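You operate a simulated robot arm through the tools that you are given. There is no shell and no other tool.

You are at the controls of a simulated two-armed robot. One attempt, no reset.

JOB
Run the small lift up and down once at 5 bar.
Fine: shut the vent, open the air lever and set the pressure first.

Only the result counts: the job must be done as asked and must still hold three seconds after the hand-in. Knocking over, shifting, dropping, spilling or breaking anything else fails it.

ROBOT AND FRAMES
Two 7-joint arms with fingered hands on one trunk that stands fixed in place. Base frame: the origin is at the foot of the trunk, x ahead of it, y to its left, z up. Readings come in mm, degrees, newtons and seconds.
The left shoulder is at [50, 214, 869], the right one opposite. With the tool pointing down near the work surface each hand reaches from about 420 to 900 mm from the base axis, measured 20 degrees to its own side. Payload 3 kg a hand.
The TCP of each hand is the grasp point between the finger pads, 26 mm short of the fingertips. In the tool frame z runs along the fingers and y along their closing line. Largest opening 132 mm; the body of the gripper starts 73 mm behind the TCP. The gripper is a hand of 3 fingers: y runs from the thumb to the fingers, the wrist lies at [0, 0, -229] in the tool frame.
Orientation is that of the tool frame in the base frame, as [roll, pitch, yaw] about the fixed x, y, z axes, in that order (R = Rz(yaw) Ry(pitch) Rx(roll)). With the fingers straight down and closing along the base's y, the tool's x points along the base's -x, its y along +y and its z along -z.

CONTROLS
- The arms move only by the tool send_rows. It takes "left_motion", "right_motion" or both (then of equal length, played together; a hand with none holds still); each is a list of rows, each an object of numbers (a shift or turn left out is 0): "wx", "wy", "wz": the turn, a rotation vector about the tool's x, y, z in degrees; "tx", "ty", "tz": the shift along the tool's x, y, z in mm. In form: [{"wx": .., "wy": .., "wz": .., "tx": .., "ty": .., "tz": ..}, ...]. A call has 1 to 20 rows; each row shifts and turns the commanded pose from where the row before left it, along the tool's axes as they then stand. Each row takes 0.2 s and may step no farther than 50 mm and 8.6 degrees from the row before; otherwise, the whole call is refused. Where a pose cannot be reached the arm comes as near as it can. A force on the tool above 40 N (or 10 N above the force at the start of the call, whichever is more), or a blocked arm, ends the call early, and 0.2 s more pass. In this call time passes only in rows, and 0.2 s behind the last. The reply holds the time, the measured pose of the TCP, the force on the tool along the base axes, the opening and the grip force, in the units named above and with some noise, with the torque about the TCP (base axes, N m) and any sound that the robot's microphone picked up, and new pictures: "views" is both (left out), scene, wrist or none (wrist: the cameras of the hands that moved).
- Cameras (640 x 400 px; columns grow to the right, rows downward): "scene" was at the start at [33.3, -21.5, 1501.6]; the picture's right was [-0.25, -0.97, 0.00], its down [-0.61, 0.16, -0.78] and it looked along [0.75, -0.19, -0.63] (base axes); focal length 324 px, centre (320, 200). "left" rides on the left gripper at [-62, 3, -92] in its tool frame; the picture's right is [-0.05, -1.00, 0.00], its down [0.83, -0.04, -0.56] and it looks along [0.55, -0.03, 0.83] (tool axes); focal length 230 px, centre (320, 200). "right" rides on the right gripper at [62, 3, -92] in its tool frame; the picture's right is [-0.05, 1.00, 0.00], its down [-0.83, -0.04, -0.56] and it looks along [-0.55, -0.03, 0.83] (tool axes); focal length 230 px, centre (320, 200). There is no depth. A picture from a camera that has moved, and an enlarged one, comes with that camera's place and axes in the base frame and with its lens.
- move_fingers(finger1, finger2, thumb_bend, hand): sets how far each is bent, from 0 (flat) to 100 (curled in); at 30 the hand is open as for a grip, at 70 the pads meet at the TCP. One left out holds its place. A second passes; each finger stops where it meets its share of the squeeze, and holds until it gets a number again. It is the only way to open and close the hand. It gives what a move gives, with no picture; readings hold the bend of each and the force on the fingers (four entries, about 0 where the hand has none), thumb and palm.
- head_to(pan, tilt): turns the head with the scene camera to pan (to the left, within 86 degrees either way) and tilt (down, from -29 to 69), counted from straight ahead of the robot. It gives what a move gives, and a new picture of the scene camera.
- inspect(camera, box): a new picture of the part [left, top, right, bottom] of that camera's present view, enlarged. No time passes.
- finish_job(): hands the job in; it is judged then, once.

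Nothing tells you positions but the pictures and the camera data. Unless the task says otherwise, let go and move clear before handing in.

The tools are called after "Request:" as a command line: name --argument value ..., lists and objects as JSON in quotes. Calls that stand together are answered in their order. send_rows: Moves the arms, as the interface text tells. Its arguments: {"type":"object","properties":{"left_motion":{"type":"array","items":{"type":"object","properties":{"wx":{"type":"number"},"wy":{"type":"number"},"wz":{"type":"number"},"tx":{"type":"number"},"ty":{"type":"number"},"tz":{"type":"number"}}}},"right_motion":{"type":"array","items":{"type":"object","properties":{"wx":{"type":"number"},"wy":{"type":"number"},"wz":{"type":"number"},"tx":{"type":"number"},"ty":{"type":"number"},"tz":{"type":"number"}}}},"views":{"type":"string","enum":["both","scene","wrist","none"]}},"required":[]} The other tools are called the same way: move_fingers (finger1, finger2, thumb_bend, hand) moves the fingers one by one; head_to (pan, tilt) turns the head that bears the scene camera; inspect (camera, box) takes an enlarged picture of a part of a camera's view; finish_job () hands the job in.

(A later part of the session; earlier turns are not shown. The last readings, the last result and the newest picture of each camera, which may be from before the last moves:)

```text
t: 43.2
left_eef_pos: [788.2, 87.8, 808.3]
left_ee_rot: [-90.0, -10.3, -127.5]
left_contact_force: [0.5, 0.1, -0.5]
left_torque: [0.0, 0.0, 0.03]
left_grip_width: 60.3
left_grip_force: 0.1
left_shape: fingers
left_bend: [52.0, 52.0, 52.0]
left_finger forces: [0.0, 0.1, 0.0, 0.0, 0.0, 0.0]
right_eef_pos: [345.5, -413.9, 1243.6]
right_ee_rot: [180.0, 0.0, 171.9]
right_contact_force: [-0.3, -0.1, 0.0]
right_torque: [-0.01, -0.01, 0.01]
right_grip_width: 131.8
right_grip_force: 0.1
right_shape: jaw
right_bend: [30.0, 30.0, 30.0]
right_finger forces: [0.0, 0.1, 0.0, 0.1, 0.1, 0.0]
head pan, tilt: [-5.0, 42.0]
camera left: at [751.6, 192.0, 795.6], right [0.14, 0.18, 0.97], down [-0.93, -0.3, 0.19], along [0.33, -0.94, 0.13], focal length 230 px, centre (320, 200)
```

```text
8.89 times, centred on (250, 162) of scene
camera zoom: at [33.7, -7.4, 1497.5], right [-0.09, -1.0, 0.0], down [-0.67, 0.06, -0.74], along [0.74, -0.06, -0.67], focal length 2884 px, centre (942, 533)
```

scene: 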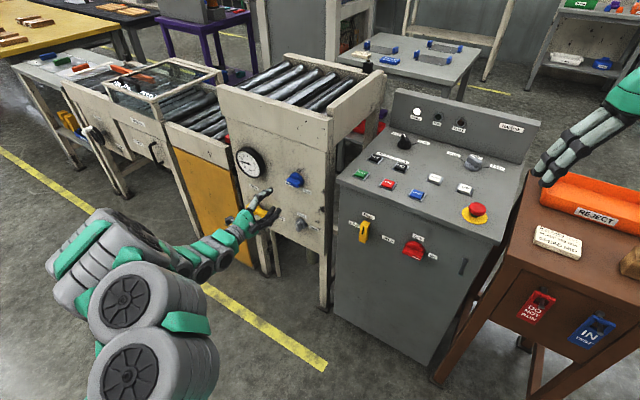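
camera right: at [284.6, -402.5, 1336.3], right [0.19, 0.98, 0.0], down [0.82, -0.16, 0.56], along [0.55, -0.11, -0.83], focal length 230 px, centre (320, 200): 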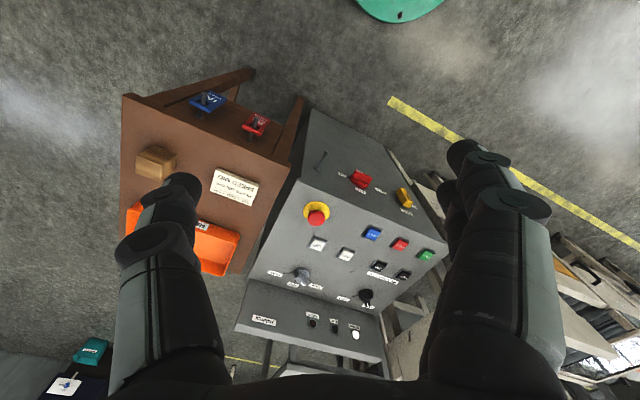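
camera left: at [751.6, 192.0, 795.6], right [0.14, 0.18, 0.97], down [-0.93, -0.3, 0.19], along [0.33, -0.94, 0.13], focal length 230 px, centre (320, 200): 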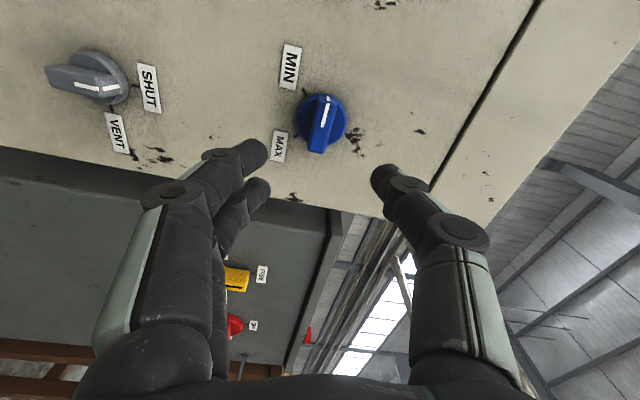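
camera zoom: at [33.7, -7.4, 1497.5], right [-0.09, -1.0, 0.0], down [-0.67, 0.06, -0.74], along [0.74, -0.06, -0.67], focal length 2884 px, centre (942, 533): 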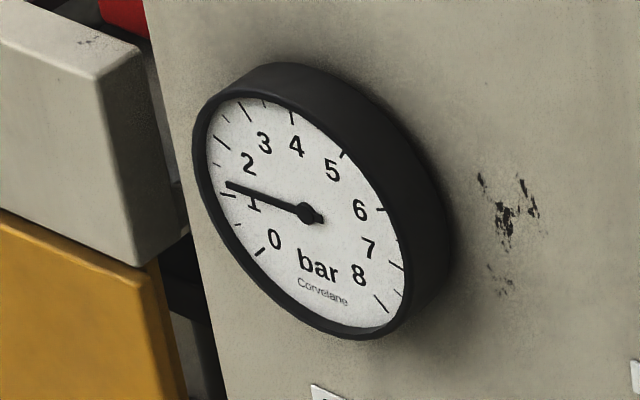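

Regulator axis is aligned within 3 mm; gauge reads about 1.2 bar. I correct and move in to grip the blue bar.

Request:
send_rows --left_motion '[{"tx": -1, "ty": -2, "tz": 30}, {"tz": 30}, {"tz": 25}, {"tz": 12}, {"tz": 12}]' --views "wrist"

Request:
move_fingers --hand "left" --finger1 70 --finger2 70 --thumb_bend 70

Request:
inspect --camera "left" --box '[200, 80, 440, 280]'

```text
t: 44.4
left_eef_pos: [875.2, 21.9, 808.7]
left_ee_rot: [-90.1, -10.2, -127.6]
left_contact_force: [-0.1, 0.2, -0.1]
left_torque: [-0.01, -0.02, 0.0]
left_grip_width: 60.5
left_grip_force: 0.2
left_shape: fingers
left_bend: [52.0, 52.0, 52.0]
left_finger forces: [0.1, 0.0, 0.1, 0.0, 0.0, 0.1]
right_eef_pos: [345.9, -414.1, 1243.5]
right_ee_rot: [-179.9, 0.0, 172.0]
right_contact_force: [0.3, 0.7, 0.0]
right_torque: [0.02, 0.02, -0.02]
right_grip_width: 131.6
right_grip_force: 0.1
right_shape: jaw
right_bend: [30.0, 30.0, 30.0]
right_finger forces: [0.0, 0.0, 0.1, 0.1, 0.0, 0.1]
head pan, tilt: [-5.0, 42.0]
camera left: at [838.3, 126.0, 796.6], right [0.14, 0.18, 0.97], down [-0.93, -0.3, 0.19], along [0.33, -0.94, 0.13], focal length 230 px, centre (320, 200)
```

left: 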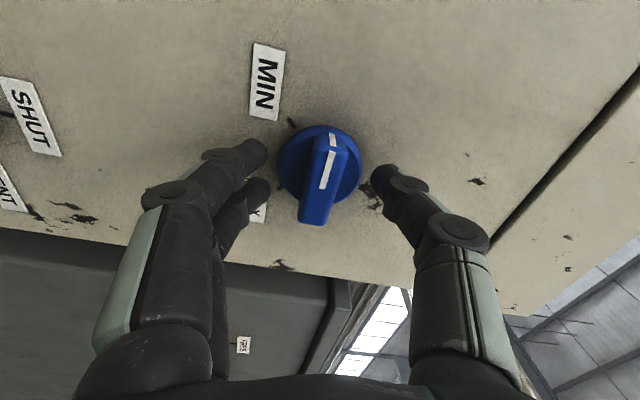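

```text
t: 45.4
left_eef_pos: [874.7, 21.2, 810.3]
left_ee_rot: [-90.1, -10.1, -127.6]
left_contact_force: [2.1, -2.7, -2.0]
left_torque: [0.05, 0.02, 0.0]
left_grip_width: 16.8
left_grip_force: 6.1
left_shape: fingers
left_bend: [67.0, 65.0, 67.0]
left_finger forces: [2.8, 3.7, 0.0, 0.1, 5.1, 0.1]
right_eef_pos: [344.7, -413.3, 1244.3]
right_ee_rot: [180.0, 0.1, 172.0]
right_contact_force: [0.6, 1.3, -1.4]
right_torque: [0.04, -0.01, -0.01]
right_grip_width: 131.8
right_grip_force: 0.1
right_shape: jaw
right_bend: [30.0, 30.0, 30.0]
right_finger forces: [0.0, 0.0, 0.0, 0.0, 0.0, 0.1]
head pan, tilt: [-5.0, 42.0]
```

```text
2.00 times, centred on (320, 180) of left
camera zoom: at [838.4, 126.2, 797.0], right [0.14, 0.18, 0.97], down [-0.93, -0.3, 0.19], along [0.33, -0.94, 0.13], focal length 460 px, centre (320, 240)
```

zoom: 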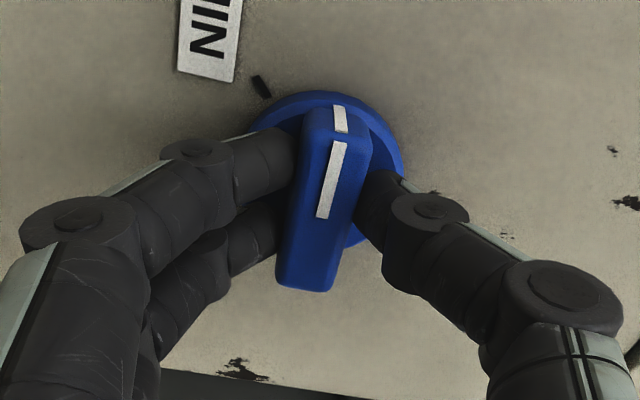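

Gripped the blue bar. I turn clockwise about 82° and read the gauge.

Request:
send_rows --left_motion '[{"wz": 8.2}, {"wz": 8.2}, {"wz": 8.2}, {"wz": 8.2}, {"wz": 8.2}, {"wz": 8.2}, {"wz": 8.2}, {"wz": 8.2}, {"wz": 8.2}, {"wz": 8.2}]' --views "both"

Request:
inspect --camera "scene" --box '[225, 140, 275, 185]'

```text
t: 47.6
left_eef_pos: [875.8, 22.1, 810.5]
left_ee_rot: [-89.9, 72.0, -127.5]
left_contact_force: [-0.5, -1.8, 8.2]
left_torque: [-0.18, -0.1, -0.1]
left_grip_width: 17.8
left_grip_force: 5.9
left_shape: fingers
left_bend: [67.0, 67.0, 67.0]
left_finger forces: [2.1, 2.2, 0.0, 0.1, 8.4, 0.0]
right_eef_pos: [345.4, -414.5, 1243.5]
right_ee_rot: [-180.0, 0.0, 172.0]
right_contact_force: [1.3, 0.1, -0.2]
right_torque: [-0.02, -0.02, -0.02]
right_grip_width: 132.1
right_grip_force: 0.0
right_shape: jaw
right_bend: [30.0, 30.0, 30.0]
right_finger forces: [0.0, 0.1, 0.1, 0.0, 0.0, 0.1]
head pan, tilt: [-5.0, 42.0]
camera left: at [815.4, 96.6, 869.6], right [-0.57, -0.74, 0.36], down [-0.62, 0.1, -0.78], along [0.54, -0.67, -0.52], focal length 230 px, centre (320, 200)
```

scene: 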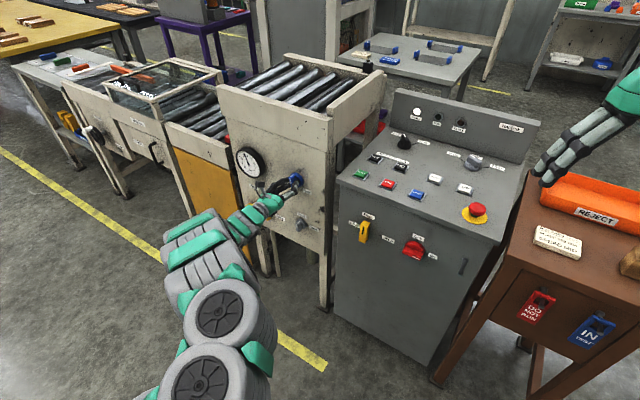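
left: 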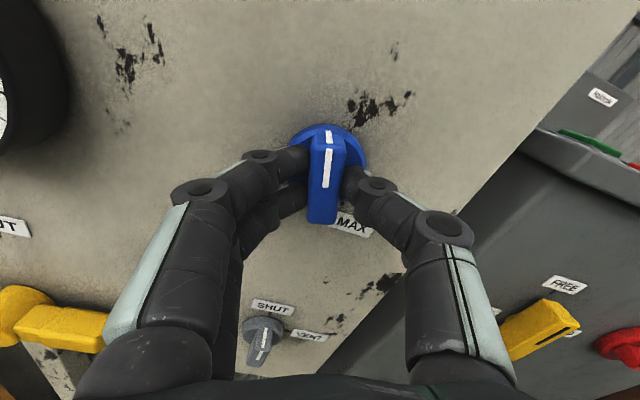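

```text
8.89 times, centred on (250, 162) of scene
camera zoom: at [33.5, -7.4, 1497.5], right [-0.09, -1.0, 0.0], down [-0.67, 0.06, -0.74], along [0.74, -0.06, -0.67], focal length 2884 px, centre (942, 533)
```

zoom: 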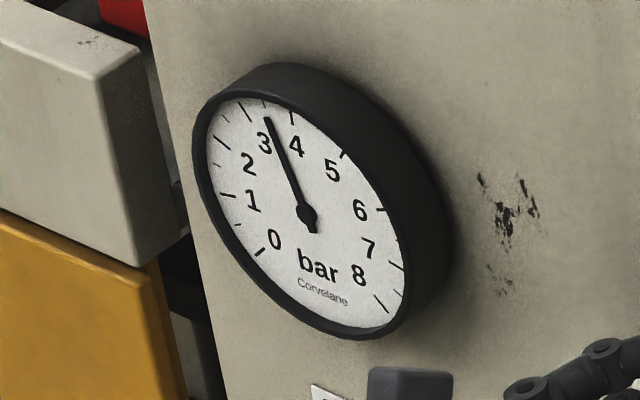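

About 3.5 bar; the scale is ~33.75° per bar, so 51° more is needed.

Request:
send_rows --left_motion '[{"wz": 8.5}, {"wz": 8.5}, {"wz": 8.5}, {"wz": 8.5}, {"wz": 8.5}, {"wz": 8.0}, {}, {}]' --views "wrist"

Request:
inspect --camera "scene" --box '[230, 142, 270, 182]'

```text
t: 49.4
left_eef_pos: [874.6, 23.3, 810.5]
left_ee_rot: [90.2, 57.7, 52.5]
left_contact_force: [-2.6, -5.5, 5.5]
left_torque: [-0.09, -0.04, -0.09]
left_grip_width: 18.4
left_grip_force: 5.9
left_shape: fingers
left_bend: [67.0, 67.0, 67.0]
left_finger forces: [2.4, 2.3, 0.0, 0.0, 7.4, 0.0]
right_eef_pos: [345.8, -413.7, 1243.7]
right_ee_rot: [180.0, 0.0, 172.0]
right_contact_force: [-0.1, 0.2, -0.9]
right_torque: [-0.03, 0.01, 0.01]
right_grip_width: 131.7
right_grip_force: 0.0
right_shape: jaw
right_bend: [30.0, 30.0, 30.0]
right_finger forces: [0.0, 0.0, 0.0, 0.0, 0.0, 0.1]
head pan, tilt: [-5.0, 42.0]
camera left: at [783.3, 55.2, 865.2], right [-0.53, -0.69, -0.49], down [-0.19, 0.66, -0.72], along [0.82, -0.29, -0.48], focal length 230 px, centre (320, 200)
```

left: 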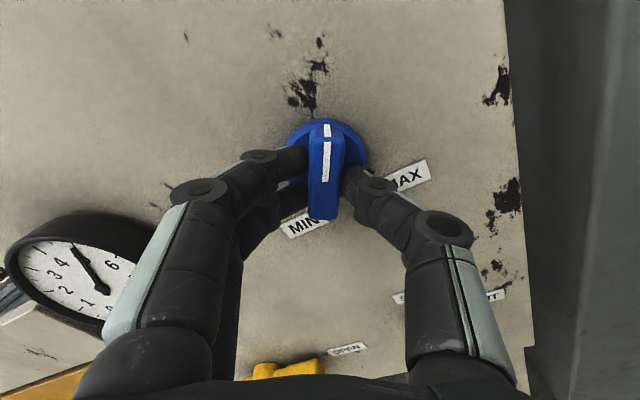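

```text
10.00 times, centred on (250, 162) of scene
camera zoom: at [33.6, -7.5, 1497.5], right [-0.09, -1.0, 0.0], down [-0.67, 0.06, -0.74], along [0.74, -0.06, -0.67], focal length 3245 px, centre (1020, 580)
```

zoom: 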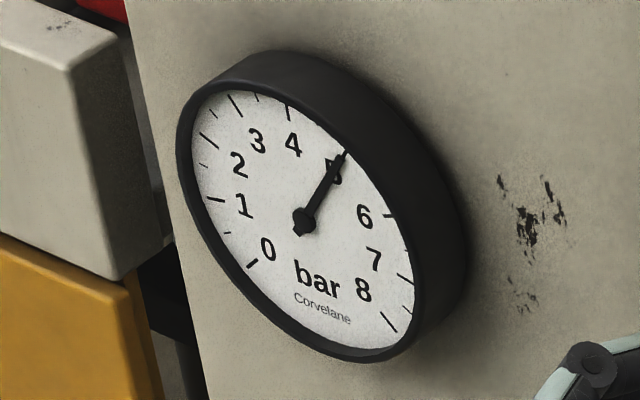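

The needle is right at the 5 mark. I check at higher zoom, then let go and back off without disturbing it.

Request:
inspect --camera "scene" --box '[244, 146, 264, 166]'

Request:
inspect --camera "left" --box '[0, 200, 160, 320]'

Request:
move_fingers --hand "left" --finger1 52 --finger2 52 --thumb_bend 52

Request:
send_rows --left_motion '[{"tz": -20}, {"tz": -40}, {"tz": -40}, {"tz": -40}]' --views "both"

Request:
inspect --camera "scene" --box '[230, 142, 270, 182]'

```text
16.00 times, centred on (254, 156) of scene
camera zoom: at [33.6, -7.5, 1497.5], right [-0.09, -1.0, 0.0], down [-0.67, 0.06, -0.74], along [0.74, -0.06, -0.67], focal length 5192 px, centre (1376, 904)
```

zoom: 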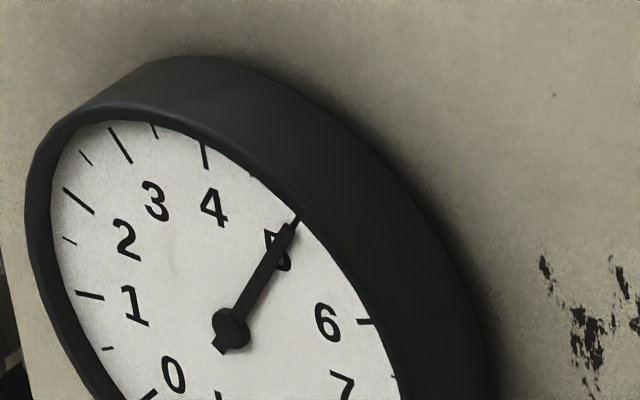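

```text
3.33 times, centred on (80, 260) of left
camera zoom: at [783.3, 55.2, 865.2], right [-0.53, -0.69, -0.49], down [-0.19, 0.66, -0.72], along [0.82, -0.29, -0.48], focal length 767 px, centre (1120, 0)
```

zoom: 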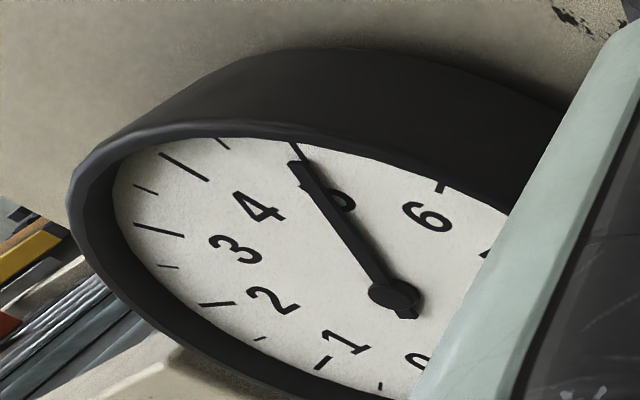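

```text
t: 50.4
left_eef_pos: [877.1, 23.1, 810.6]
left_ee_rot: [90.1, 57.6, 52.6]
left_contact_force: [0.3, -0.3, 0.6]
left_torque: [-0.02, -0.02, -0.01]
left_grip_width: 60.6
left_grip_force: 0.1
left_shape: fingers
left_bend: [52.0, 52.0, 52.0]
left_finger forces: [0.1, 0.0, 0.0, 0.1, 0.1, 0.0]
right_eef_pos: [346.1, -414.9, 1243.8]
right_ee_rot: [179.9, 0.0, 172.0]
right_contact_force: [-0.7, -0.2, 0.0]
right_torque: [0.0, -0.03, 0.01]
right_grip_width: 131.6
right_grip_force: 0.2
right_shape: jaw
right_bend: [30.0, 30.0, 30.0]
right_finger forces: [0.0, 0.1, 0.0, 0.0, 0.0, 0.1]
head pan, tilt: [-5.0, 42.0]
```

```text
t: 51.4
left_eef_pos: [763.8, 106.9, 810.1]
left_ee_rot: [90.1, 57.7, 52.4]
left_contact_force: [0.0, 0.4, -0.8]
left_torque: [0.01, 0.02, -0.01]
left_grip_width: 60.7
left_grip_force: 0.1
left_shape: fingers
left_bend: [52.0, 52.0, 52.0]
left_finger forces: [0.1, 0.0, 0.0, 0.1, 0.0, 0.0]
right_eef_pos: [344.5, -414.3, 1243.3]
right_ee_rot: [-180.0, 0.1, 172.0]
right_contact_force: [-0.4, -0.1, -0.5]
right_torque: [-0.03, 0.03, 0.03]
right_grip_width: 132.0
right_grip_force: 0.0
right_shape: jaw
right_bend: [30.0, 30.0, 30.0]
right_finger forces: [0.0, 0.0, 0.0, 0.1, 0.0, 0.1]
head pan, tilt: [-5.0, 42.0]
camera left: at [672.5, 139.9, 865.5], right [-0.53, -0.69, -0.49], down [-0.19, 0.66, -0.72], along [0.82, -0.29, -0.48], focal length 230 px, centre (320, 200)
```

scene: 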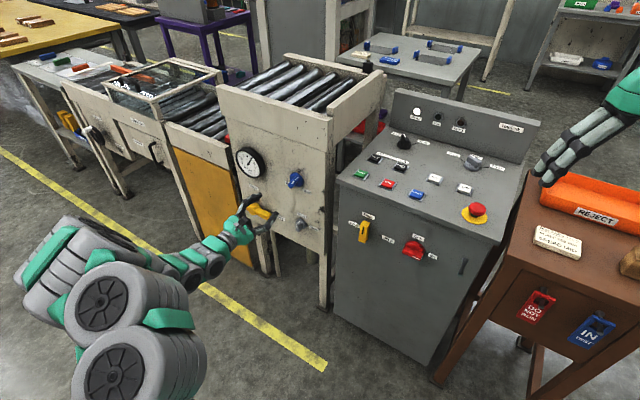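
left: 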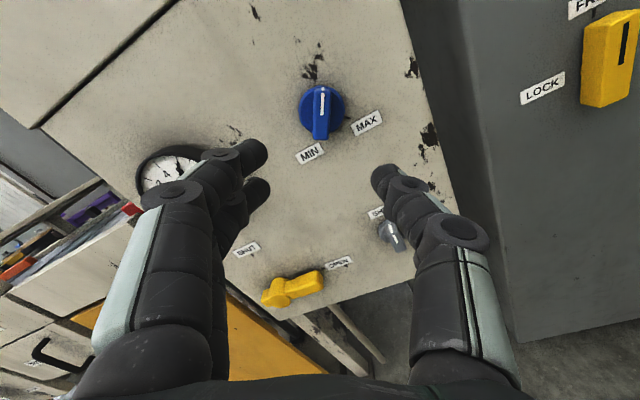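

```text
10.00 times, centred on (250, 162) of scene
camera zoom: at [33.7, -7.4, 1497.5], right [-0.09, -1.0, 0.0], down [-0.67, 0.06, -0.74], along [0.74, -0.07, -0.67], focal length 3245 px, centre (1020, 580)
```

zoom: 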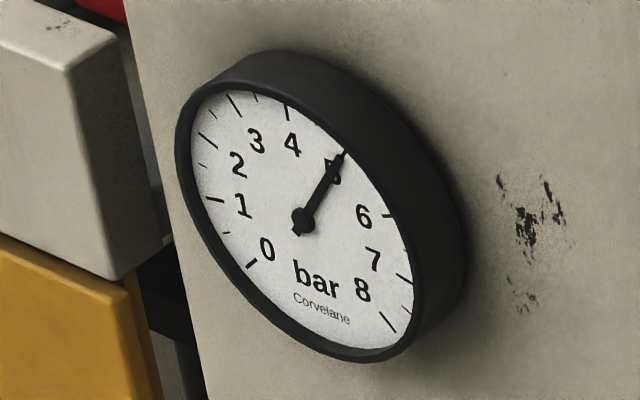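

Regulator holds at 5 bar. Next the UP/DOWN buttons on the desk (UP ≈ (727, −497, 875), DOWN ≈ (778, −423, 880)), with the E-stop ≈100 mm nearer to me that must not be touched. I withdraw the left hand and bring the right hand, thumb out as a single pointer, above UP.

Request:
move_fingers --hand "right" --finger1 100 --finger2 100 --thumb_bend 66

Request:
send_rows --left_motion '[{"tz": -40}, {"tz": -40}, {"tz": -40}, {"tz": -30}, {}]' --right_motion '[{"wz": 5}, {"wz": 5}, {"wy": -6}, {"wy": -6}, {"wy": -6}]' --views "none"

Request:
send_rows --right_motion '[{"tx": -28.1, "ty": 4.8, "tz": 36.7}, {"tx": -28.1, "ty": 4.8, "tz": 36.7}, {"tx": -28.1, "ty": 4.8, "tz": 36.7}, {"tx": -28.1, "ty": 4.8, "tz": 36.7}, {"tx": -28.1, "ty": 4.8, "tz": 36.7}, {"tx": -28.1, "ty": 4.8, "tz": 36.7}, {"tx": -28.1, "ty": 4.8, "tz": 36.7}, {"tx": -28.1, "ty": 4.8, "tz": 36.7}]' --views "both"

```text
t: 52.4
left_eef_pos: [764.3, 108.1, 809.5]
left_ee_rot: [90.1, 57.8, 52.5]
left_contact_force: [0.8, 0.9, 0.8]
left_torque: [0.02, -0.02, 0.0]
left_grip_width: 60.6
left_grip_force: 0.1
left_shape: fingers
left_bend: [52.0, 52.0, 52.0]
left_finger forces: [0.0, 0.0, 0.1, 0.1, 0.0, 0.0]
right_eef_pos: [345.4, -414.2, 1244.1]
right_ee_rot: [-179.9, 0.0, 172.0]
right_contact_force: [-0.2, -0.3, -0.3]
right_torque: [-0.01, 0.03, -0.01]
right_grip_width: 37.3
right_grip_force: 0.0
right_shape: fingers
right_bend: [100.0, 100.0, 66.0]
right_finger forces: [0.0, 0.0, 0.0, 0.0, 0.1, 0.1]
head pan, tilt: [-5.0, 42.0]
```

```text
t: 53.6
left_eef_pos: [645.3, 200.3, 811.2]
left_ee_rot: [90.1, 57.6, 52.4]
left_contact_force: [-0.6, -0.2, -0.4]
left_torque: [-0.03, -0.02, -0.01]
left_grip_width: 60.6
left_grip_force: 0.1
left_shape: fingers
left_bend: [52.0, 52.0, 52.0]
left_finger forces: [0.1, 0.1, 0.0, 0.1, 0.1, 0.0]
right_eef_pos: [346.7, -413.6, 1242.4]
right_ee_rot: [180.0, 18.2, 162.1]
right_contact_force: [-0.2, 0.3, 0.9]
right_torque: [0.04, 0.02, 0.0]
right_grip_width: 36.7
right_grip_force: 0.0
right_shape: fingers
right_bend: [100.0, 100.0, 66.0]
right_finger forces: [0.0, 0.0, 0.1, 0.0, 0.0, 0.0]
head pan, tilt: [-5.0, 42.0]
```

```text
t: 55.4
left_eef_pos: [646.1, 199.6, 811.7]
left_ee_rot: [90.0, 57.7, 52.4]
left_contact_force: [0.1, 0.2, -1.1]
left_torque: [-0.01, -0.01, 0.04]
left_grip_width: 60.5
left_grip_force: 0.0
left_shape: fingers
left_bend: [52.0, 52.0, 52.0]
left_finger forces: [0.0, 0.0, 0.0, 0.1, 0.0, 0.0]
right_eef_pos: [645.9, -472.6, 1035.0]
right_ee_rot: [-180.0, 18.1, 162.0]
right_contact_force: [-0.7, -0.6, 0.2]
right_torque: [0.0, 0.01, -0.01]
right_grip_width: 36.9
right_grip_force: 0.0
right_shape: fingers
right_bend: [100.0, 100.0, 66.0]
right_finger forces: [0.0, 0.0, 0.0, 0.1, 0.1, 0.0]
head pan, tilt: [-5.0, 42.0]
camera right: at [565.4, -441.7, 1103.9], right [0.36, 0.93, 0.02], down [0.57, -0.23, 0.79], along [0.74, -0.27, -0.62], focal length 230 px, centre (320, 200)
```

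scene: 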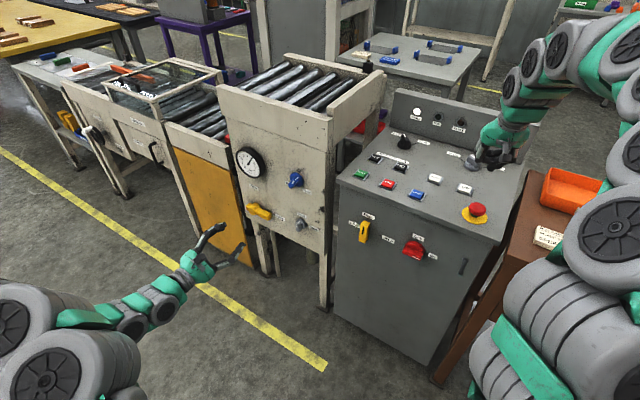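
right: 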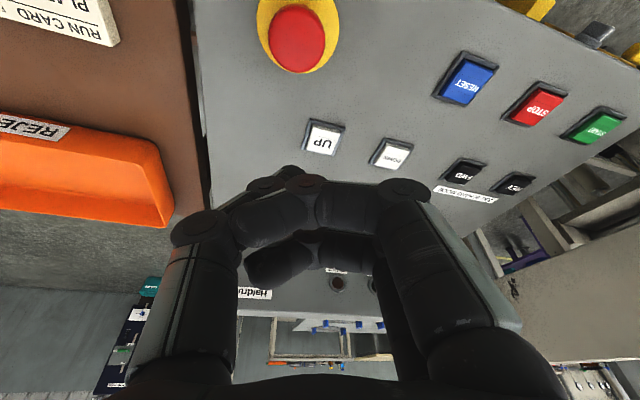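

Request:
inspect --camera "right" --box '[230, 60, 450, 240]'

Request:
inspect --camera "scene" --box '[400, 110, 540, 240]'

```text
2.22 times, centred on (340, 150) of right
camera zoom: at [565.4, -441.7, 1103.9], right [0.36, 0.93, 0.02], down [0.57, -0.23, 0.79], along [0.74, -0.27, -0.62], focal length 511 px, centre (276, 311)
```

zoom: 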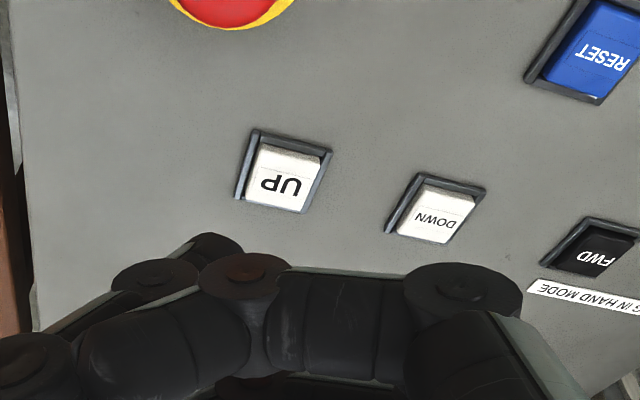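

```text
3.08 times, centred on (470, 175) of scene
camera zoom: at [33.8, -7.4, 1497.5], right [-0.09, -1.0, 0.0], down [-0.67, 0.06, -0.74], along [0.74, -0.06, -0.67], focal length 998 px, centre (-142, 277)
```

zoom: 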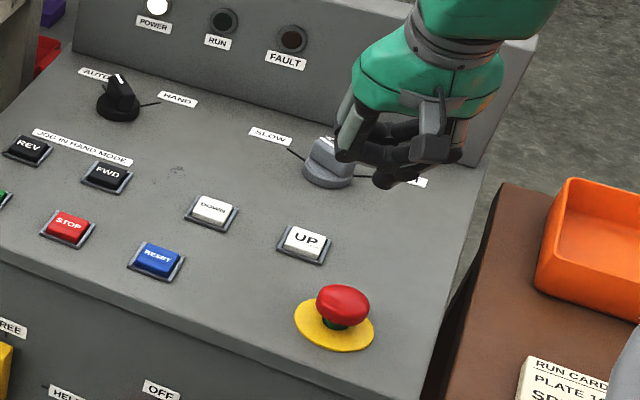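

Refined: UP (723, −494, 882), DOWN (776, −422, 883). I move the thumb tip to hover about 25 mm over UP.

Request:
send_rows --right_motion '[{"tx": -12.5, "ty": 4.8, "tz": 39.1}, {"tx": -12.5, "ty": 4.8, "tz": 39.1}, {"tx": -12.5, "ty": 4.9, "tz": 39.1}]' --views "both"

Request:
inspect --camera "scene" --box '[400, 130, 540, 240]'

Request:
inspect --camera "right" --box '[220, 100, 420, 240]'

```text
t: 56.2
left_eef_pos: [645.0, 199.9, 811.7]
left_ee_rot: [90.0, 57.7, 52.6]
left_contact_force: [0.1, -0.7, -1.0]
left_torque: [-0.02, 0.0, -0.02]
left_grip_width: 60.5
left_grip_force: 0.1
left_shape: fingers
left_bend: [52.0, 52.0, 52.0]
left_finger forces: [0.0, 0.0, 0.0, 0.0, 0.0, 0.0]
right_eef_pos: [721.8, -481.0, 934.9]
right_ee_rot: [-180.0, 18.2, 161.9]
right_contact_force: [0.9, -0.2, 0.3]
right_torque: [0.0, -0.01, 0.01]
right_grip_width: 37.0
right_grip_force: 0.0
right_shape: fingers
right_bend: [100.0, 100.0, 66.0]
right_finger forces: [0.0, 0.0, 0.0, 0.0, 0.0, 0.0]
head pan, tilt: [-5.0, 42.0]
camera right: at [639.4, -450.2, 1002.5], right [0.36, 0.93, 0.02], down [0.57, -0.23, 0.79], along [0.74, -0.27, -0.62], focal length 230 px, centre (320, 200)
```

scene: 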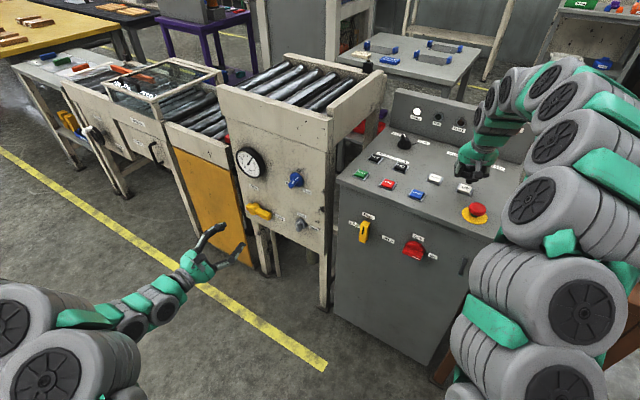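
right: 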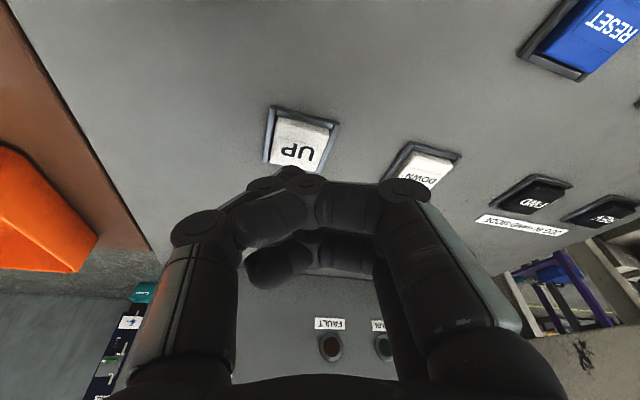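

```text
3.64 times, centred on (470, 185) of scene
camera zoom: at [33.8, -7.4, 1497.5], right [-0.09, -1.0, 0.0], down [-0.67, 0.06, -0.74], along [0.74, -0.06, -0.67], focal length 1180 px, centre (-226, 254)
```

zoom: 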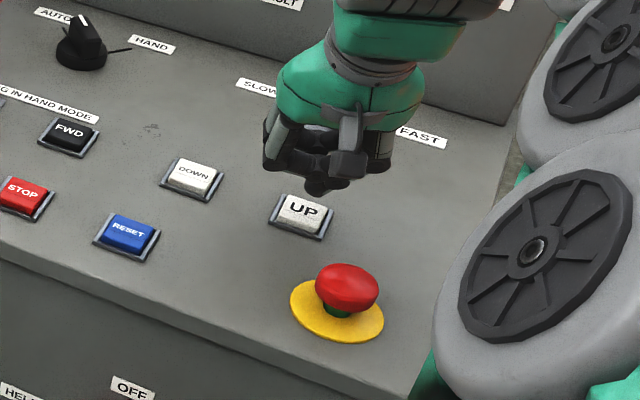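

```text
2.86 times, centred on (320, 170) of right
camera zoom: at [639.4, -450.2, 1002.5], right [0.36, 0.93, 0.02], down [0.57, -0.23, 0.79], along [0.74, -0.27, -0.62], focal length 657 px, centre (320, 286)
```

zoom: 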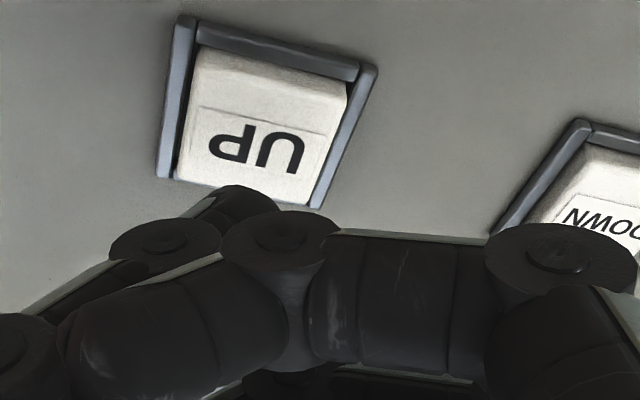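

The tip is over the UP cap within 3 mm. I go down to it gently and press.

Request:
send_rows --right_motion '[{"tx": -3.6, "ty": 1.7, "tz": 1.2}, {"tx": 3.1, "tz": 9.5}, {"tx": 3.1, "tz": 9.5}, {"tx": 0.9, "tz": 2.85}, {"tx": 0.6, "tz": 1.9}, {"tx": 0.6, "tz": 1.9}]' --views "both"

```text
t: 57.6
left_eef_pos: [645.1, 199.8, 811.7]
left_ee_rot: [90.0, 57.7, 52.4]
left_contact_force: [0.1, -0.4, 0.2]
left_torque: [0.02, 0.02, 0.04]
left_grip_width: 60.6
left_grip_force: 0.1
left_shape: fingers
left_bend: [52.0, 52.0, 52.0]
left_finger forces: [0.1, 0.0, 0.1, 0.0, 0.0, 0.0]
right_eef_pos: [725.0, -479.1, 908.9]
right_ee_rot: [180.0, 18.2, 162.0]
right_contact_force: [-6.9, -5.9, 34.6]
right_torque: [-0.76, 0.27, -0.1]
right_grip_width: 35.9
right_grip_force: 16.9
right_shape: fingers
right_bend: [100.0, 100.0, 69.0]
right_finger forces: [0.1, 0.0, 0.0, 0.0, 33.9, 0.1]
head pan, tilt: [-5.0, 42.0]
heard: click
camera right: at [641.9, -450.0, 977.3], right [0.36, 0.93, 0.02], down [0.57, -0.23, 0.79], along [0.74, -0.27, -0.62], focal length 230 px, centre (320, 200)
```

scene: 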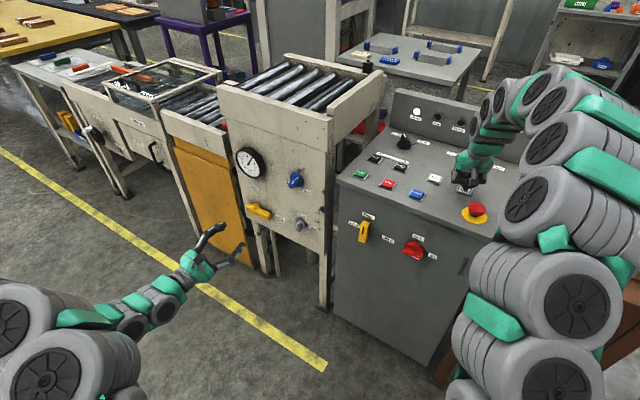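
right: 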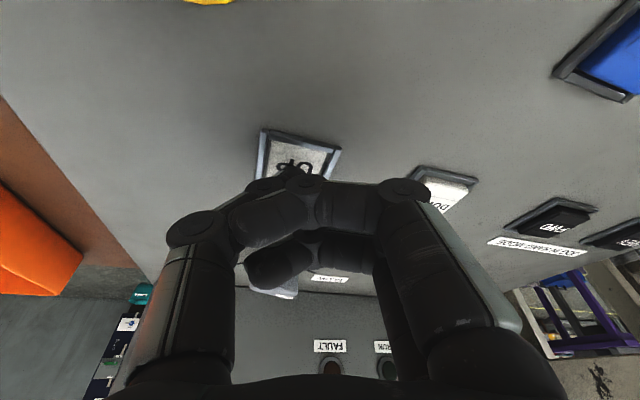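

A click was heard and the button is down. I hold it and look whether the lift moves.

Request:
inspect --camera "scene" --box '[100, 50, 400, 240]'

Request:
send_rows --right_motion '[{}, {}, {}, {}]' --views "scene"

Request:
inspect --camera "scene" --box '[100, 50, 400, 240]'

Request:
inspect --camera "scene" --box '[230, 142, 270, 182]'

```text
2.11 times, centred on (250, 145) of scene
camera zoom: at [33.1, -7.2, 1497.5], right [-0.09, -1.0, 0.0], down [-0.67, 0.06, -0.74], along [0.74, -0.07, -0.67], focal length 683 px, centre (467, 316)
```

zoom: 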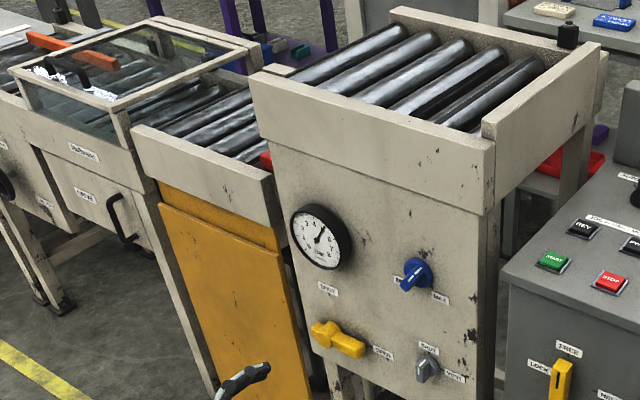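

```text
t: 58.6
left_eef_pos: [645.1, 201.0, 811.7]
left_ee_rot: [90.0, 57.7, 52.5]
left_contact_force: [-0.3, 0.4, -0.2]
left_torque: [0.01, -0.01, -0.02]
left_grip_width: 60.5
left_grip_force: 0.0
left_shape: fingers
left_bend: [52.0, 52.0, 52.0]
left_finger forces: [0.1, 0.1, 0.0, 0.1, 0.1, 0.1]
right_eef_pos: [724.9, -480.5, 908.3]
right_ee_rot: [180.0, 18.2, 162.0]
right_contact_force: [-1.0, -8.3, 38.2]
right_torque: [-0.93, 0.09, 0.02]
right_grip_width: 35.8
right_grip_force: 18.9
right_shape: fingers
right_bend: [100.0, 100.0, 69.0]
right_finger forces: [0.0, 0.1, 0.0, 0.1, 38.7, 0.1]
head pan, tilt: [-5.0, 42.0]
```

scene: 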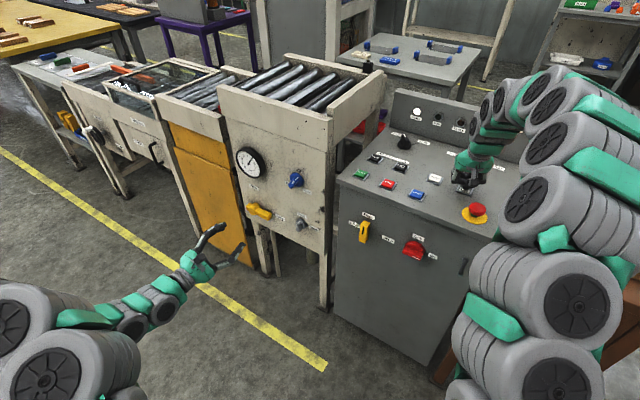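

```text
2.11 times, centred on (250, 145) of scene
camera zoom: at [33.1, -7.2, 1497.5], right [-0.09, -1.0, 0.0], down [-0.67, 0.06, -0.74], along [0.74, -0.06, -0.67], focal length 683 px, centre (467, 316)
```

zoom: 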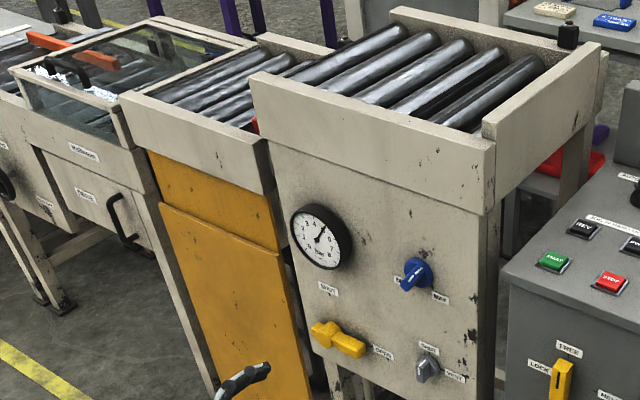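

```text
10.00 times, centred on (250, 162) of scene
camera zoom: at [33.1, -7.2, 1497.5], right [-0.09, -1.0, 0.0], down [-0.67, 0.06, -0.74], along [0.74, -0.06, -0.67], focal length 3245 px, centre (1020, 580)
```

zoom: 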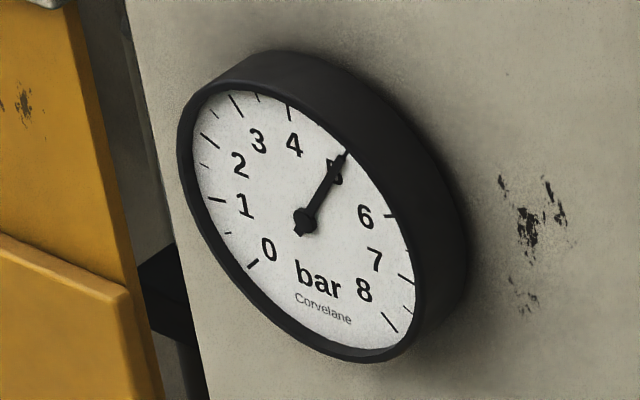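

The lift (orange-panelled table) is rising while I hold UP. I keep holding until it stops.

Request:
send_rows --right_motion '[{"tx": -0.1, "tz": -0.4}, {}, {}, {}, {}, {}, {}, {}]' --views "scene"

Request:
send_rows --right_motion '[{}, {}, {}, {}, {}]' --views "scene"

Request:
inspect --camera "scene" --box '[100, 50, 400, 240]'

```text
t: 60.4
left_eef_pos: [645.8, 200.5, 811.0]
left_ee_rot: [90.0, 57.8, 52.5]
left_contact_force: [0.0, -0.1, -0.1]
left_torque: [-0.04, -0.01, 0.01]
left_grip_width: 60.8
left_grip_force: 0.0
left_shape: fingers
left_bend: [52.0, 52.0, 52.0]
left_finger forces: [0.0, 0.0, 0.0, 0.1, 0.0, 0.0]
right_eef_pos: [723.9, -479.8, 908.6]
right_ee_rot: [180.0, 18.1, 162.1]
right_contact_force: [7.0, -9.8, 34.8]
right_torque: [-0.95, -0.12, 0.14]
right_grip_width: 35.7
right_grip_force: 18.0
right_shape: fingers
right_bend: [100.0, 100.0, 69.0]
right_finger forces: [0.0, 0.0, 0.1, 0.1, 35.2, 0.0]
head pan, tilt: [-5.0, 42.0]
```

scene: 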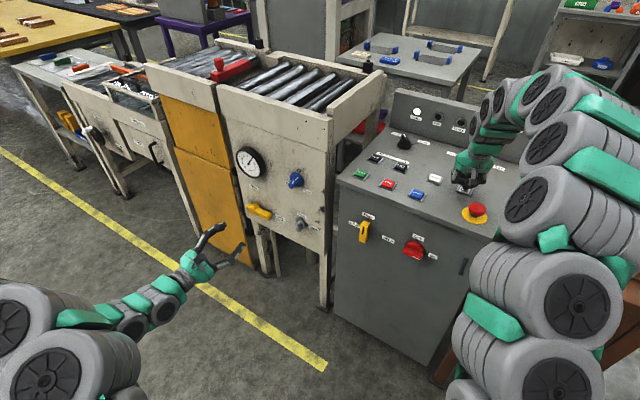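

```text
t: 61.6
left_eef_pos: [645.9, 200.0, 811.4]
left_ee_rot: [90.1, 57.6, 52.5]
left_contact_force: [0.0, 0.0, 0.4]
left_torque: [-0.03, -0.01, 0.01]
left_grip_width: 60.8
left_grip_force: 0.0
left_shape: fingers
left_bend: [52.0, 52.0, 52.0]
left_finger forces: [0.0, 0.0, 0.0, 0.0, 0.0, 0.0]
right_eef_pos: [723.9, -480.6, 907.7]
right_ee_rot: [179.9, 18.0, 162.0]
right_contact_force: [7.3, -9.4, 34.9]
right_torque: [-0.92, -0.14, 0.14]
right_grip_width: 35.6
right_grip_force: 17.7
right_shape: fingers
right_bend: [100.0, 100.0, 69.0]
right_finger forces: [0.1, 0.1, 0.0, 0.0, 35.3, 0.0]
head pan, tilt: [-5.0, 42.0]
```

scene: 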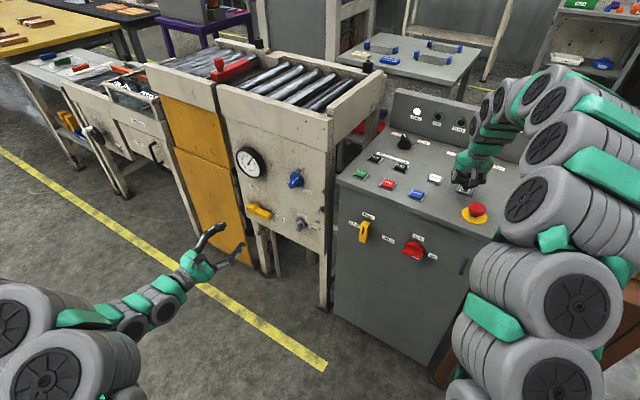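

```text
2.11 times, centred on (250, 145) of scene
camera zoom: at [33.3, -7.2, 1497.5], right [-0.09, -1.0, 0.0], down [-0.67, 0.06, -0.74], along [0.74, -0.06, -0.67], focal length 683 px, centre (467, 316)
```

zoom: 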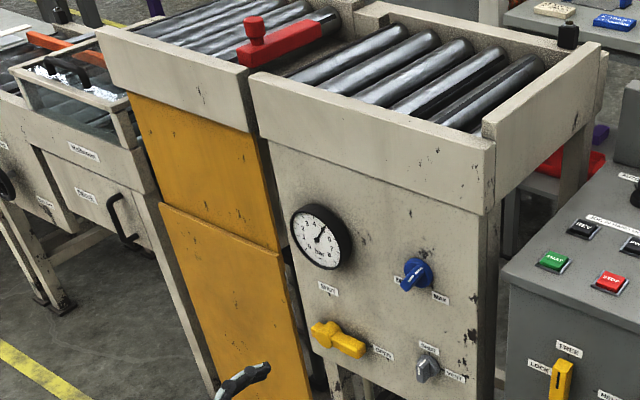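

The lift has stopped at the top (no change in the last second). I release UP, hop across to DOWN, and check alignment before pressing.

Request:
send_rows --right_motion '[{"tx": -3.1, "tz": -9.5}, {"tx": -6.2, "tz": -19}, {"tx": -13.4, "ty": 42.5, "tz": 4.3}, {"tx": -13.4, "ty": 42.5, "tz": 4.3}]' --views "both"

Request:
inspect --camera "right" --box '[220, 100, 420, 240]'

Request:
inspect --camera "scene" --box '[100, 50, 400, 240]'

```text
t: 62.6
left_eef_pos: [646.5, 200.0, 810.9]
left_ee_rot: [90.1, 57.6, 52.5]
left_contact_force: [-0.2, -0.7, 0.6]
left_torque: [-0.02, 0.0, 0.01]
left_grip_width: 60.7
left_grip_force: 0.0
left_shape: fingers
left_bend: [52.0, 52.0, 52.0]
left_finger forces: [0.0, 0.0, 0.1, 0.0, 0.0, 0.0]
right_eef_pos: [776.4, -409.0, 938.3]
right_ee_rot: [180.0, 18.1, 162.0]
right_contact_force: [-0.6, -0.2, -0.3]
right_torque: [-0.02, 0.02, 0.01]
right_grip_width: 37.0
right_grip_force: 0.1
right_shape: fingers
right_bend: [100.0, 100.0, 66.0]
right_finger forces: [0.0, 0.0, 0.0, 0.0, 0.0, 0.0]
head pan, tilt: [-5.0, 42.0]
camera right: at [694.7, -378.3, 1006.8], right [0.36, 0.93, 0.02], down [0.57, -0.23, 0.78], along [0.74, -0.27, -0.62], focal length 230 px, centre (320, 200)
```

scene: 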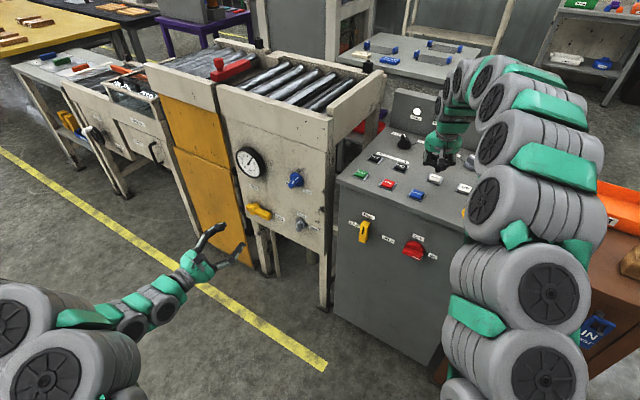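
right: 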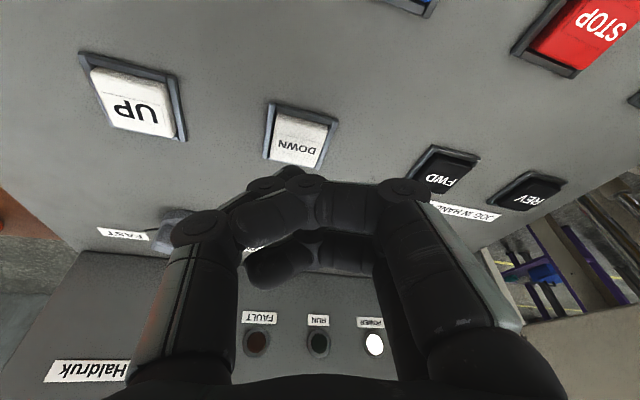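

```text
2.86 times, centred on (320, 170) of right
camera zoom: at [694.7, -378.3, 1006.8], right [0.36, 0.93, 0.02], down [0.57, -0.23, 0.78], along [0.74, -0.27, -0.62], focal length 657 px, centre (320, 286)
```

zoom: 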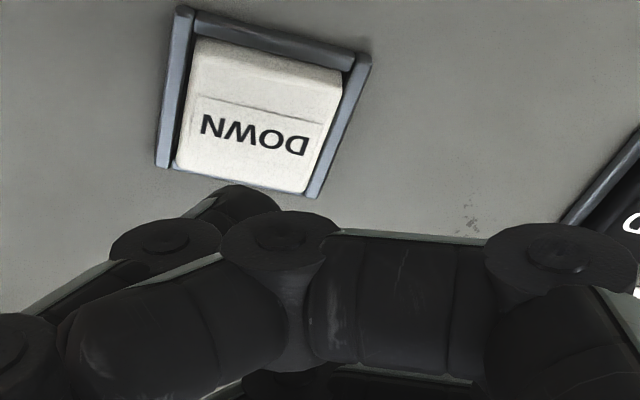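

```text
2.11 times, centred on (250, 145) of scene
camera zoom: at [33.7, -7.4, 1497.5], right [-0.09, -1.0, 0.0], down [-0.67, 0.06, -0.74], along [0.74, -0.06, -0.67], focal length 683 px, centre (467, 316)
```

zoom: 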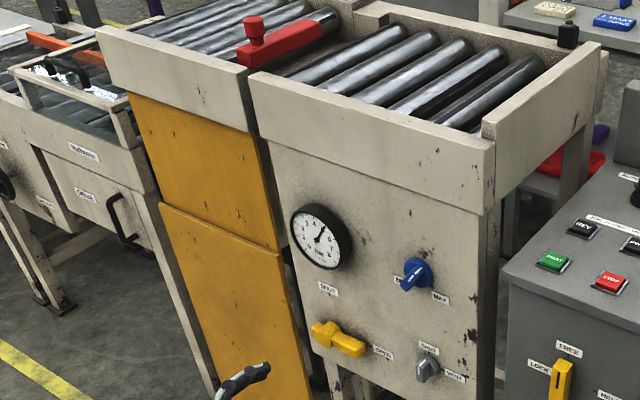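

Aligned over DOWN the same way, and the lift stays up. I press DOWN and hold.

Request:
send_rows --right_motion '[{"tx": 3.7, "tz": 11.4}, {"tx": 3.7, "tz": 11.4}, {"tx": 0.9, "tz": 2.85}, {"tx": 0.6, "tz": 1.9}, {"tx": 0.3, "tz": 0.95}]' --views "scene"

```text
t: 63.8
left_eef_pos: [644.8, 199.4, 812.1]
left_ee_rot: [90.2, 57.6, 52.6]
left_contact_force: [0.5, -0.3, 0.1]
left_torque: [0.05, -0.01, 0.0]
left_grip_width: 60.3
left_grip_force: 0.1
left_shape: fingers
left_bend: [52.0, 52.0, 52.0]
left_finger forces: [0.0, 0.0, 0.0, 0.0, 0.0, 0.0]
right_eef_pos: [778.2, -407.8, 909.2]
right_ee_rot: [-179.9, 18.2, 162.0]
right_contact_force: [3.7, -8.3, 30.6]
right_torque: [-0.81, -0.06, 0.09]
right_grip_width: 36.2
right_grip_force: 14.9
right_shape: fingers
right_bend: [100.0, 100.0, 68.0]
right_finger forces: [0.0, 0.1, 0.0, 0.1, 30.8, 0.0]
head pan, tilt: [-5.0, 42.0]
heard: click
```

scene: 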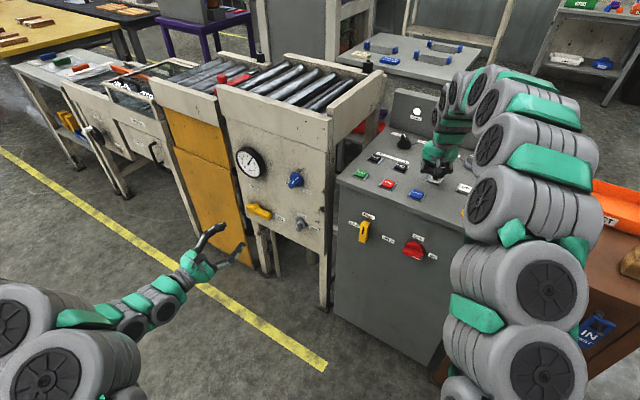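

The button clicked and the lift is descending. I hold until it settles.

Request:
send_rows --right_motion '[{}, {}, {}, {}, {}, {}, {}, {}, {}, {}]' --views "scene"

Request:
send_rows --right_motion '[{}, {}, {}, {}, {}]' --views "none"

Request:
inspect --camera "scene" --box '[100, 50, 400, 240]'

Request:
inspect --camera "scene" --box '[230, 142, 270, 182]'

```text
t: 66.0
left_eef_pos: [644.6, 200.5, 812.1]
left_ee_rot: [90.0, 57.8, 52.5]
left_contact_force: [0.3, -0.3, -0.1]
left_torque: [-0.02, 0.01, 0.04]
left_grip_width: 60.8
left_grip_force: 0.0
left_shape: fingers
left_bend: [52.0, 52.0, 52.0]
left_finger forces: [0.0, 0.1, 0.1, 0.0, 0.1, 0.0]
right_eef_pos: [776.8, -408.0, 908.4]
right_ee_rot: [180.0, 18.1, 162.0]
right_contact_force: [4.5, -9.3, 34.2]
right_torque: [-0.87, -0.11, 0.12]
right_grip_width: 35.4
right_grip_force: 17.9
right_shape: fingers
right_bend: [100.0, 100.0, 69.0]
right_finger forces: [0.1, 0.0, 0.0, 0.0, 34.9, 0.0]
head pan, tilt: [-5.0, 42.0]
```

scene: 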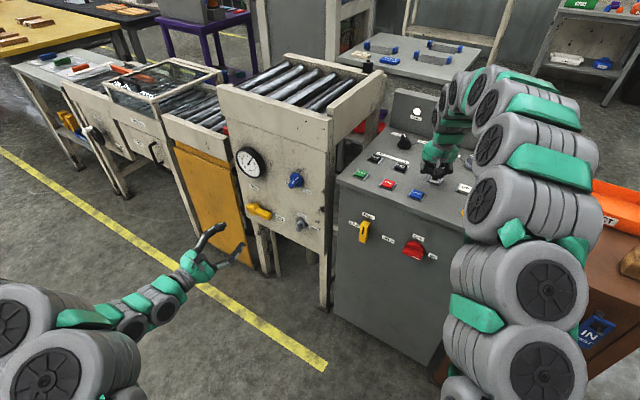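

```text
t: 67.2
left_eef_pos: [644.2, 200.9, 811.8]
left_ee_rot: [90.1, 57.7, 52.4]
left_contact_force: [0.0, -0.4, 0.0]
left_torque: [0.0, 0.01, -0.03]
left_grip_width: 60.5
left_grip_force: 0.0
left_shape: fingers
left_bend: [52.0, 52.0, 52.0]
left_finger forces: [0.0, 0.0, 0.1, 0.0, 0.1, 0.0]
right_eef_pos: [776.4, -407.5, 909.0]
right_ee_rot: [180.0, 18.1, 161.9]
right_contact_force: [5.4, -9.1, 34.7]
right_torque: [-0.85, -0.07, 0.13]
right_grip_width: 35.8
right_grip_force: 18.1
right_shape: fingers
right_bend: [100.0, 100.0, 69.0]
right_finger forces: [0.1, 0.1, 0.1, 0.1, 35.1, 0.1]
head pan, tilt: [-5.0, 42.0]
```

```text
2.11 times, centred on (250, 145) of scene
camera zoom: at [33.3, -7.2, 1497.5], right [-0.09, -1.0, 0.0], down [-0.67, 0.06, -0.74], along [0.74, -0.06, -0.67], focal length 683 px, centre (467, 316)
```

zoom: 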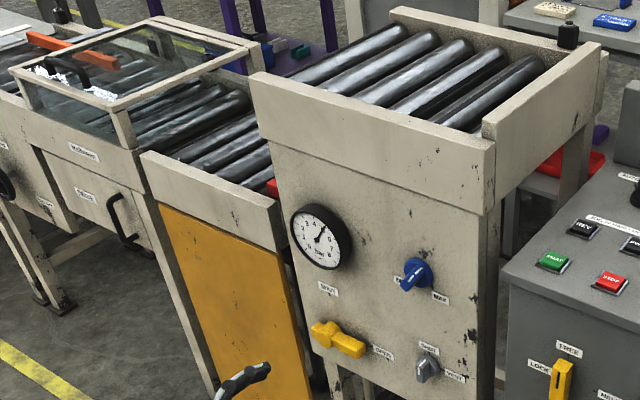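

```text
10.00 times, centred on (250, 162) of scene
camera zoom: at [33.3, -7.2, 1497.5], right [-0.09, -1.0, 0.0], down [-0.67, 0.06, -0.74], along [0.74, -0.06, -0.67], focal length 3245 px, centre (1020, 580)
```

zoom: 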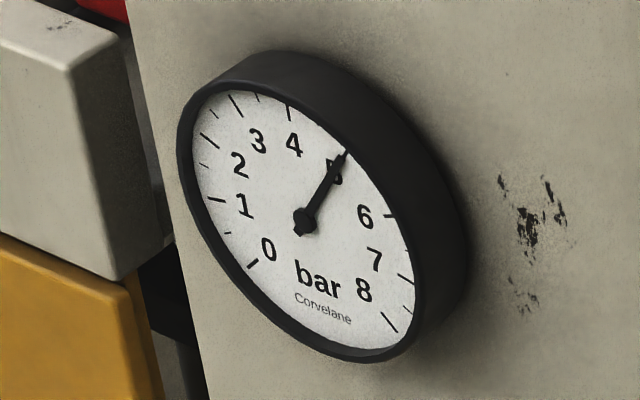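

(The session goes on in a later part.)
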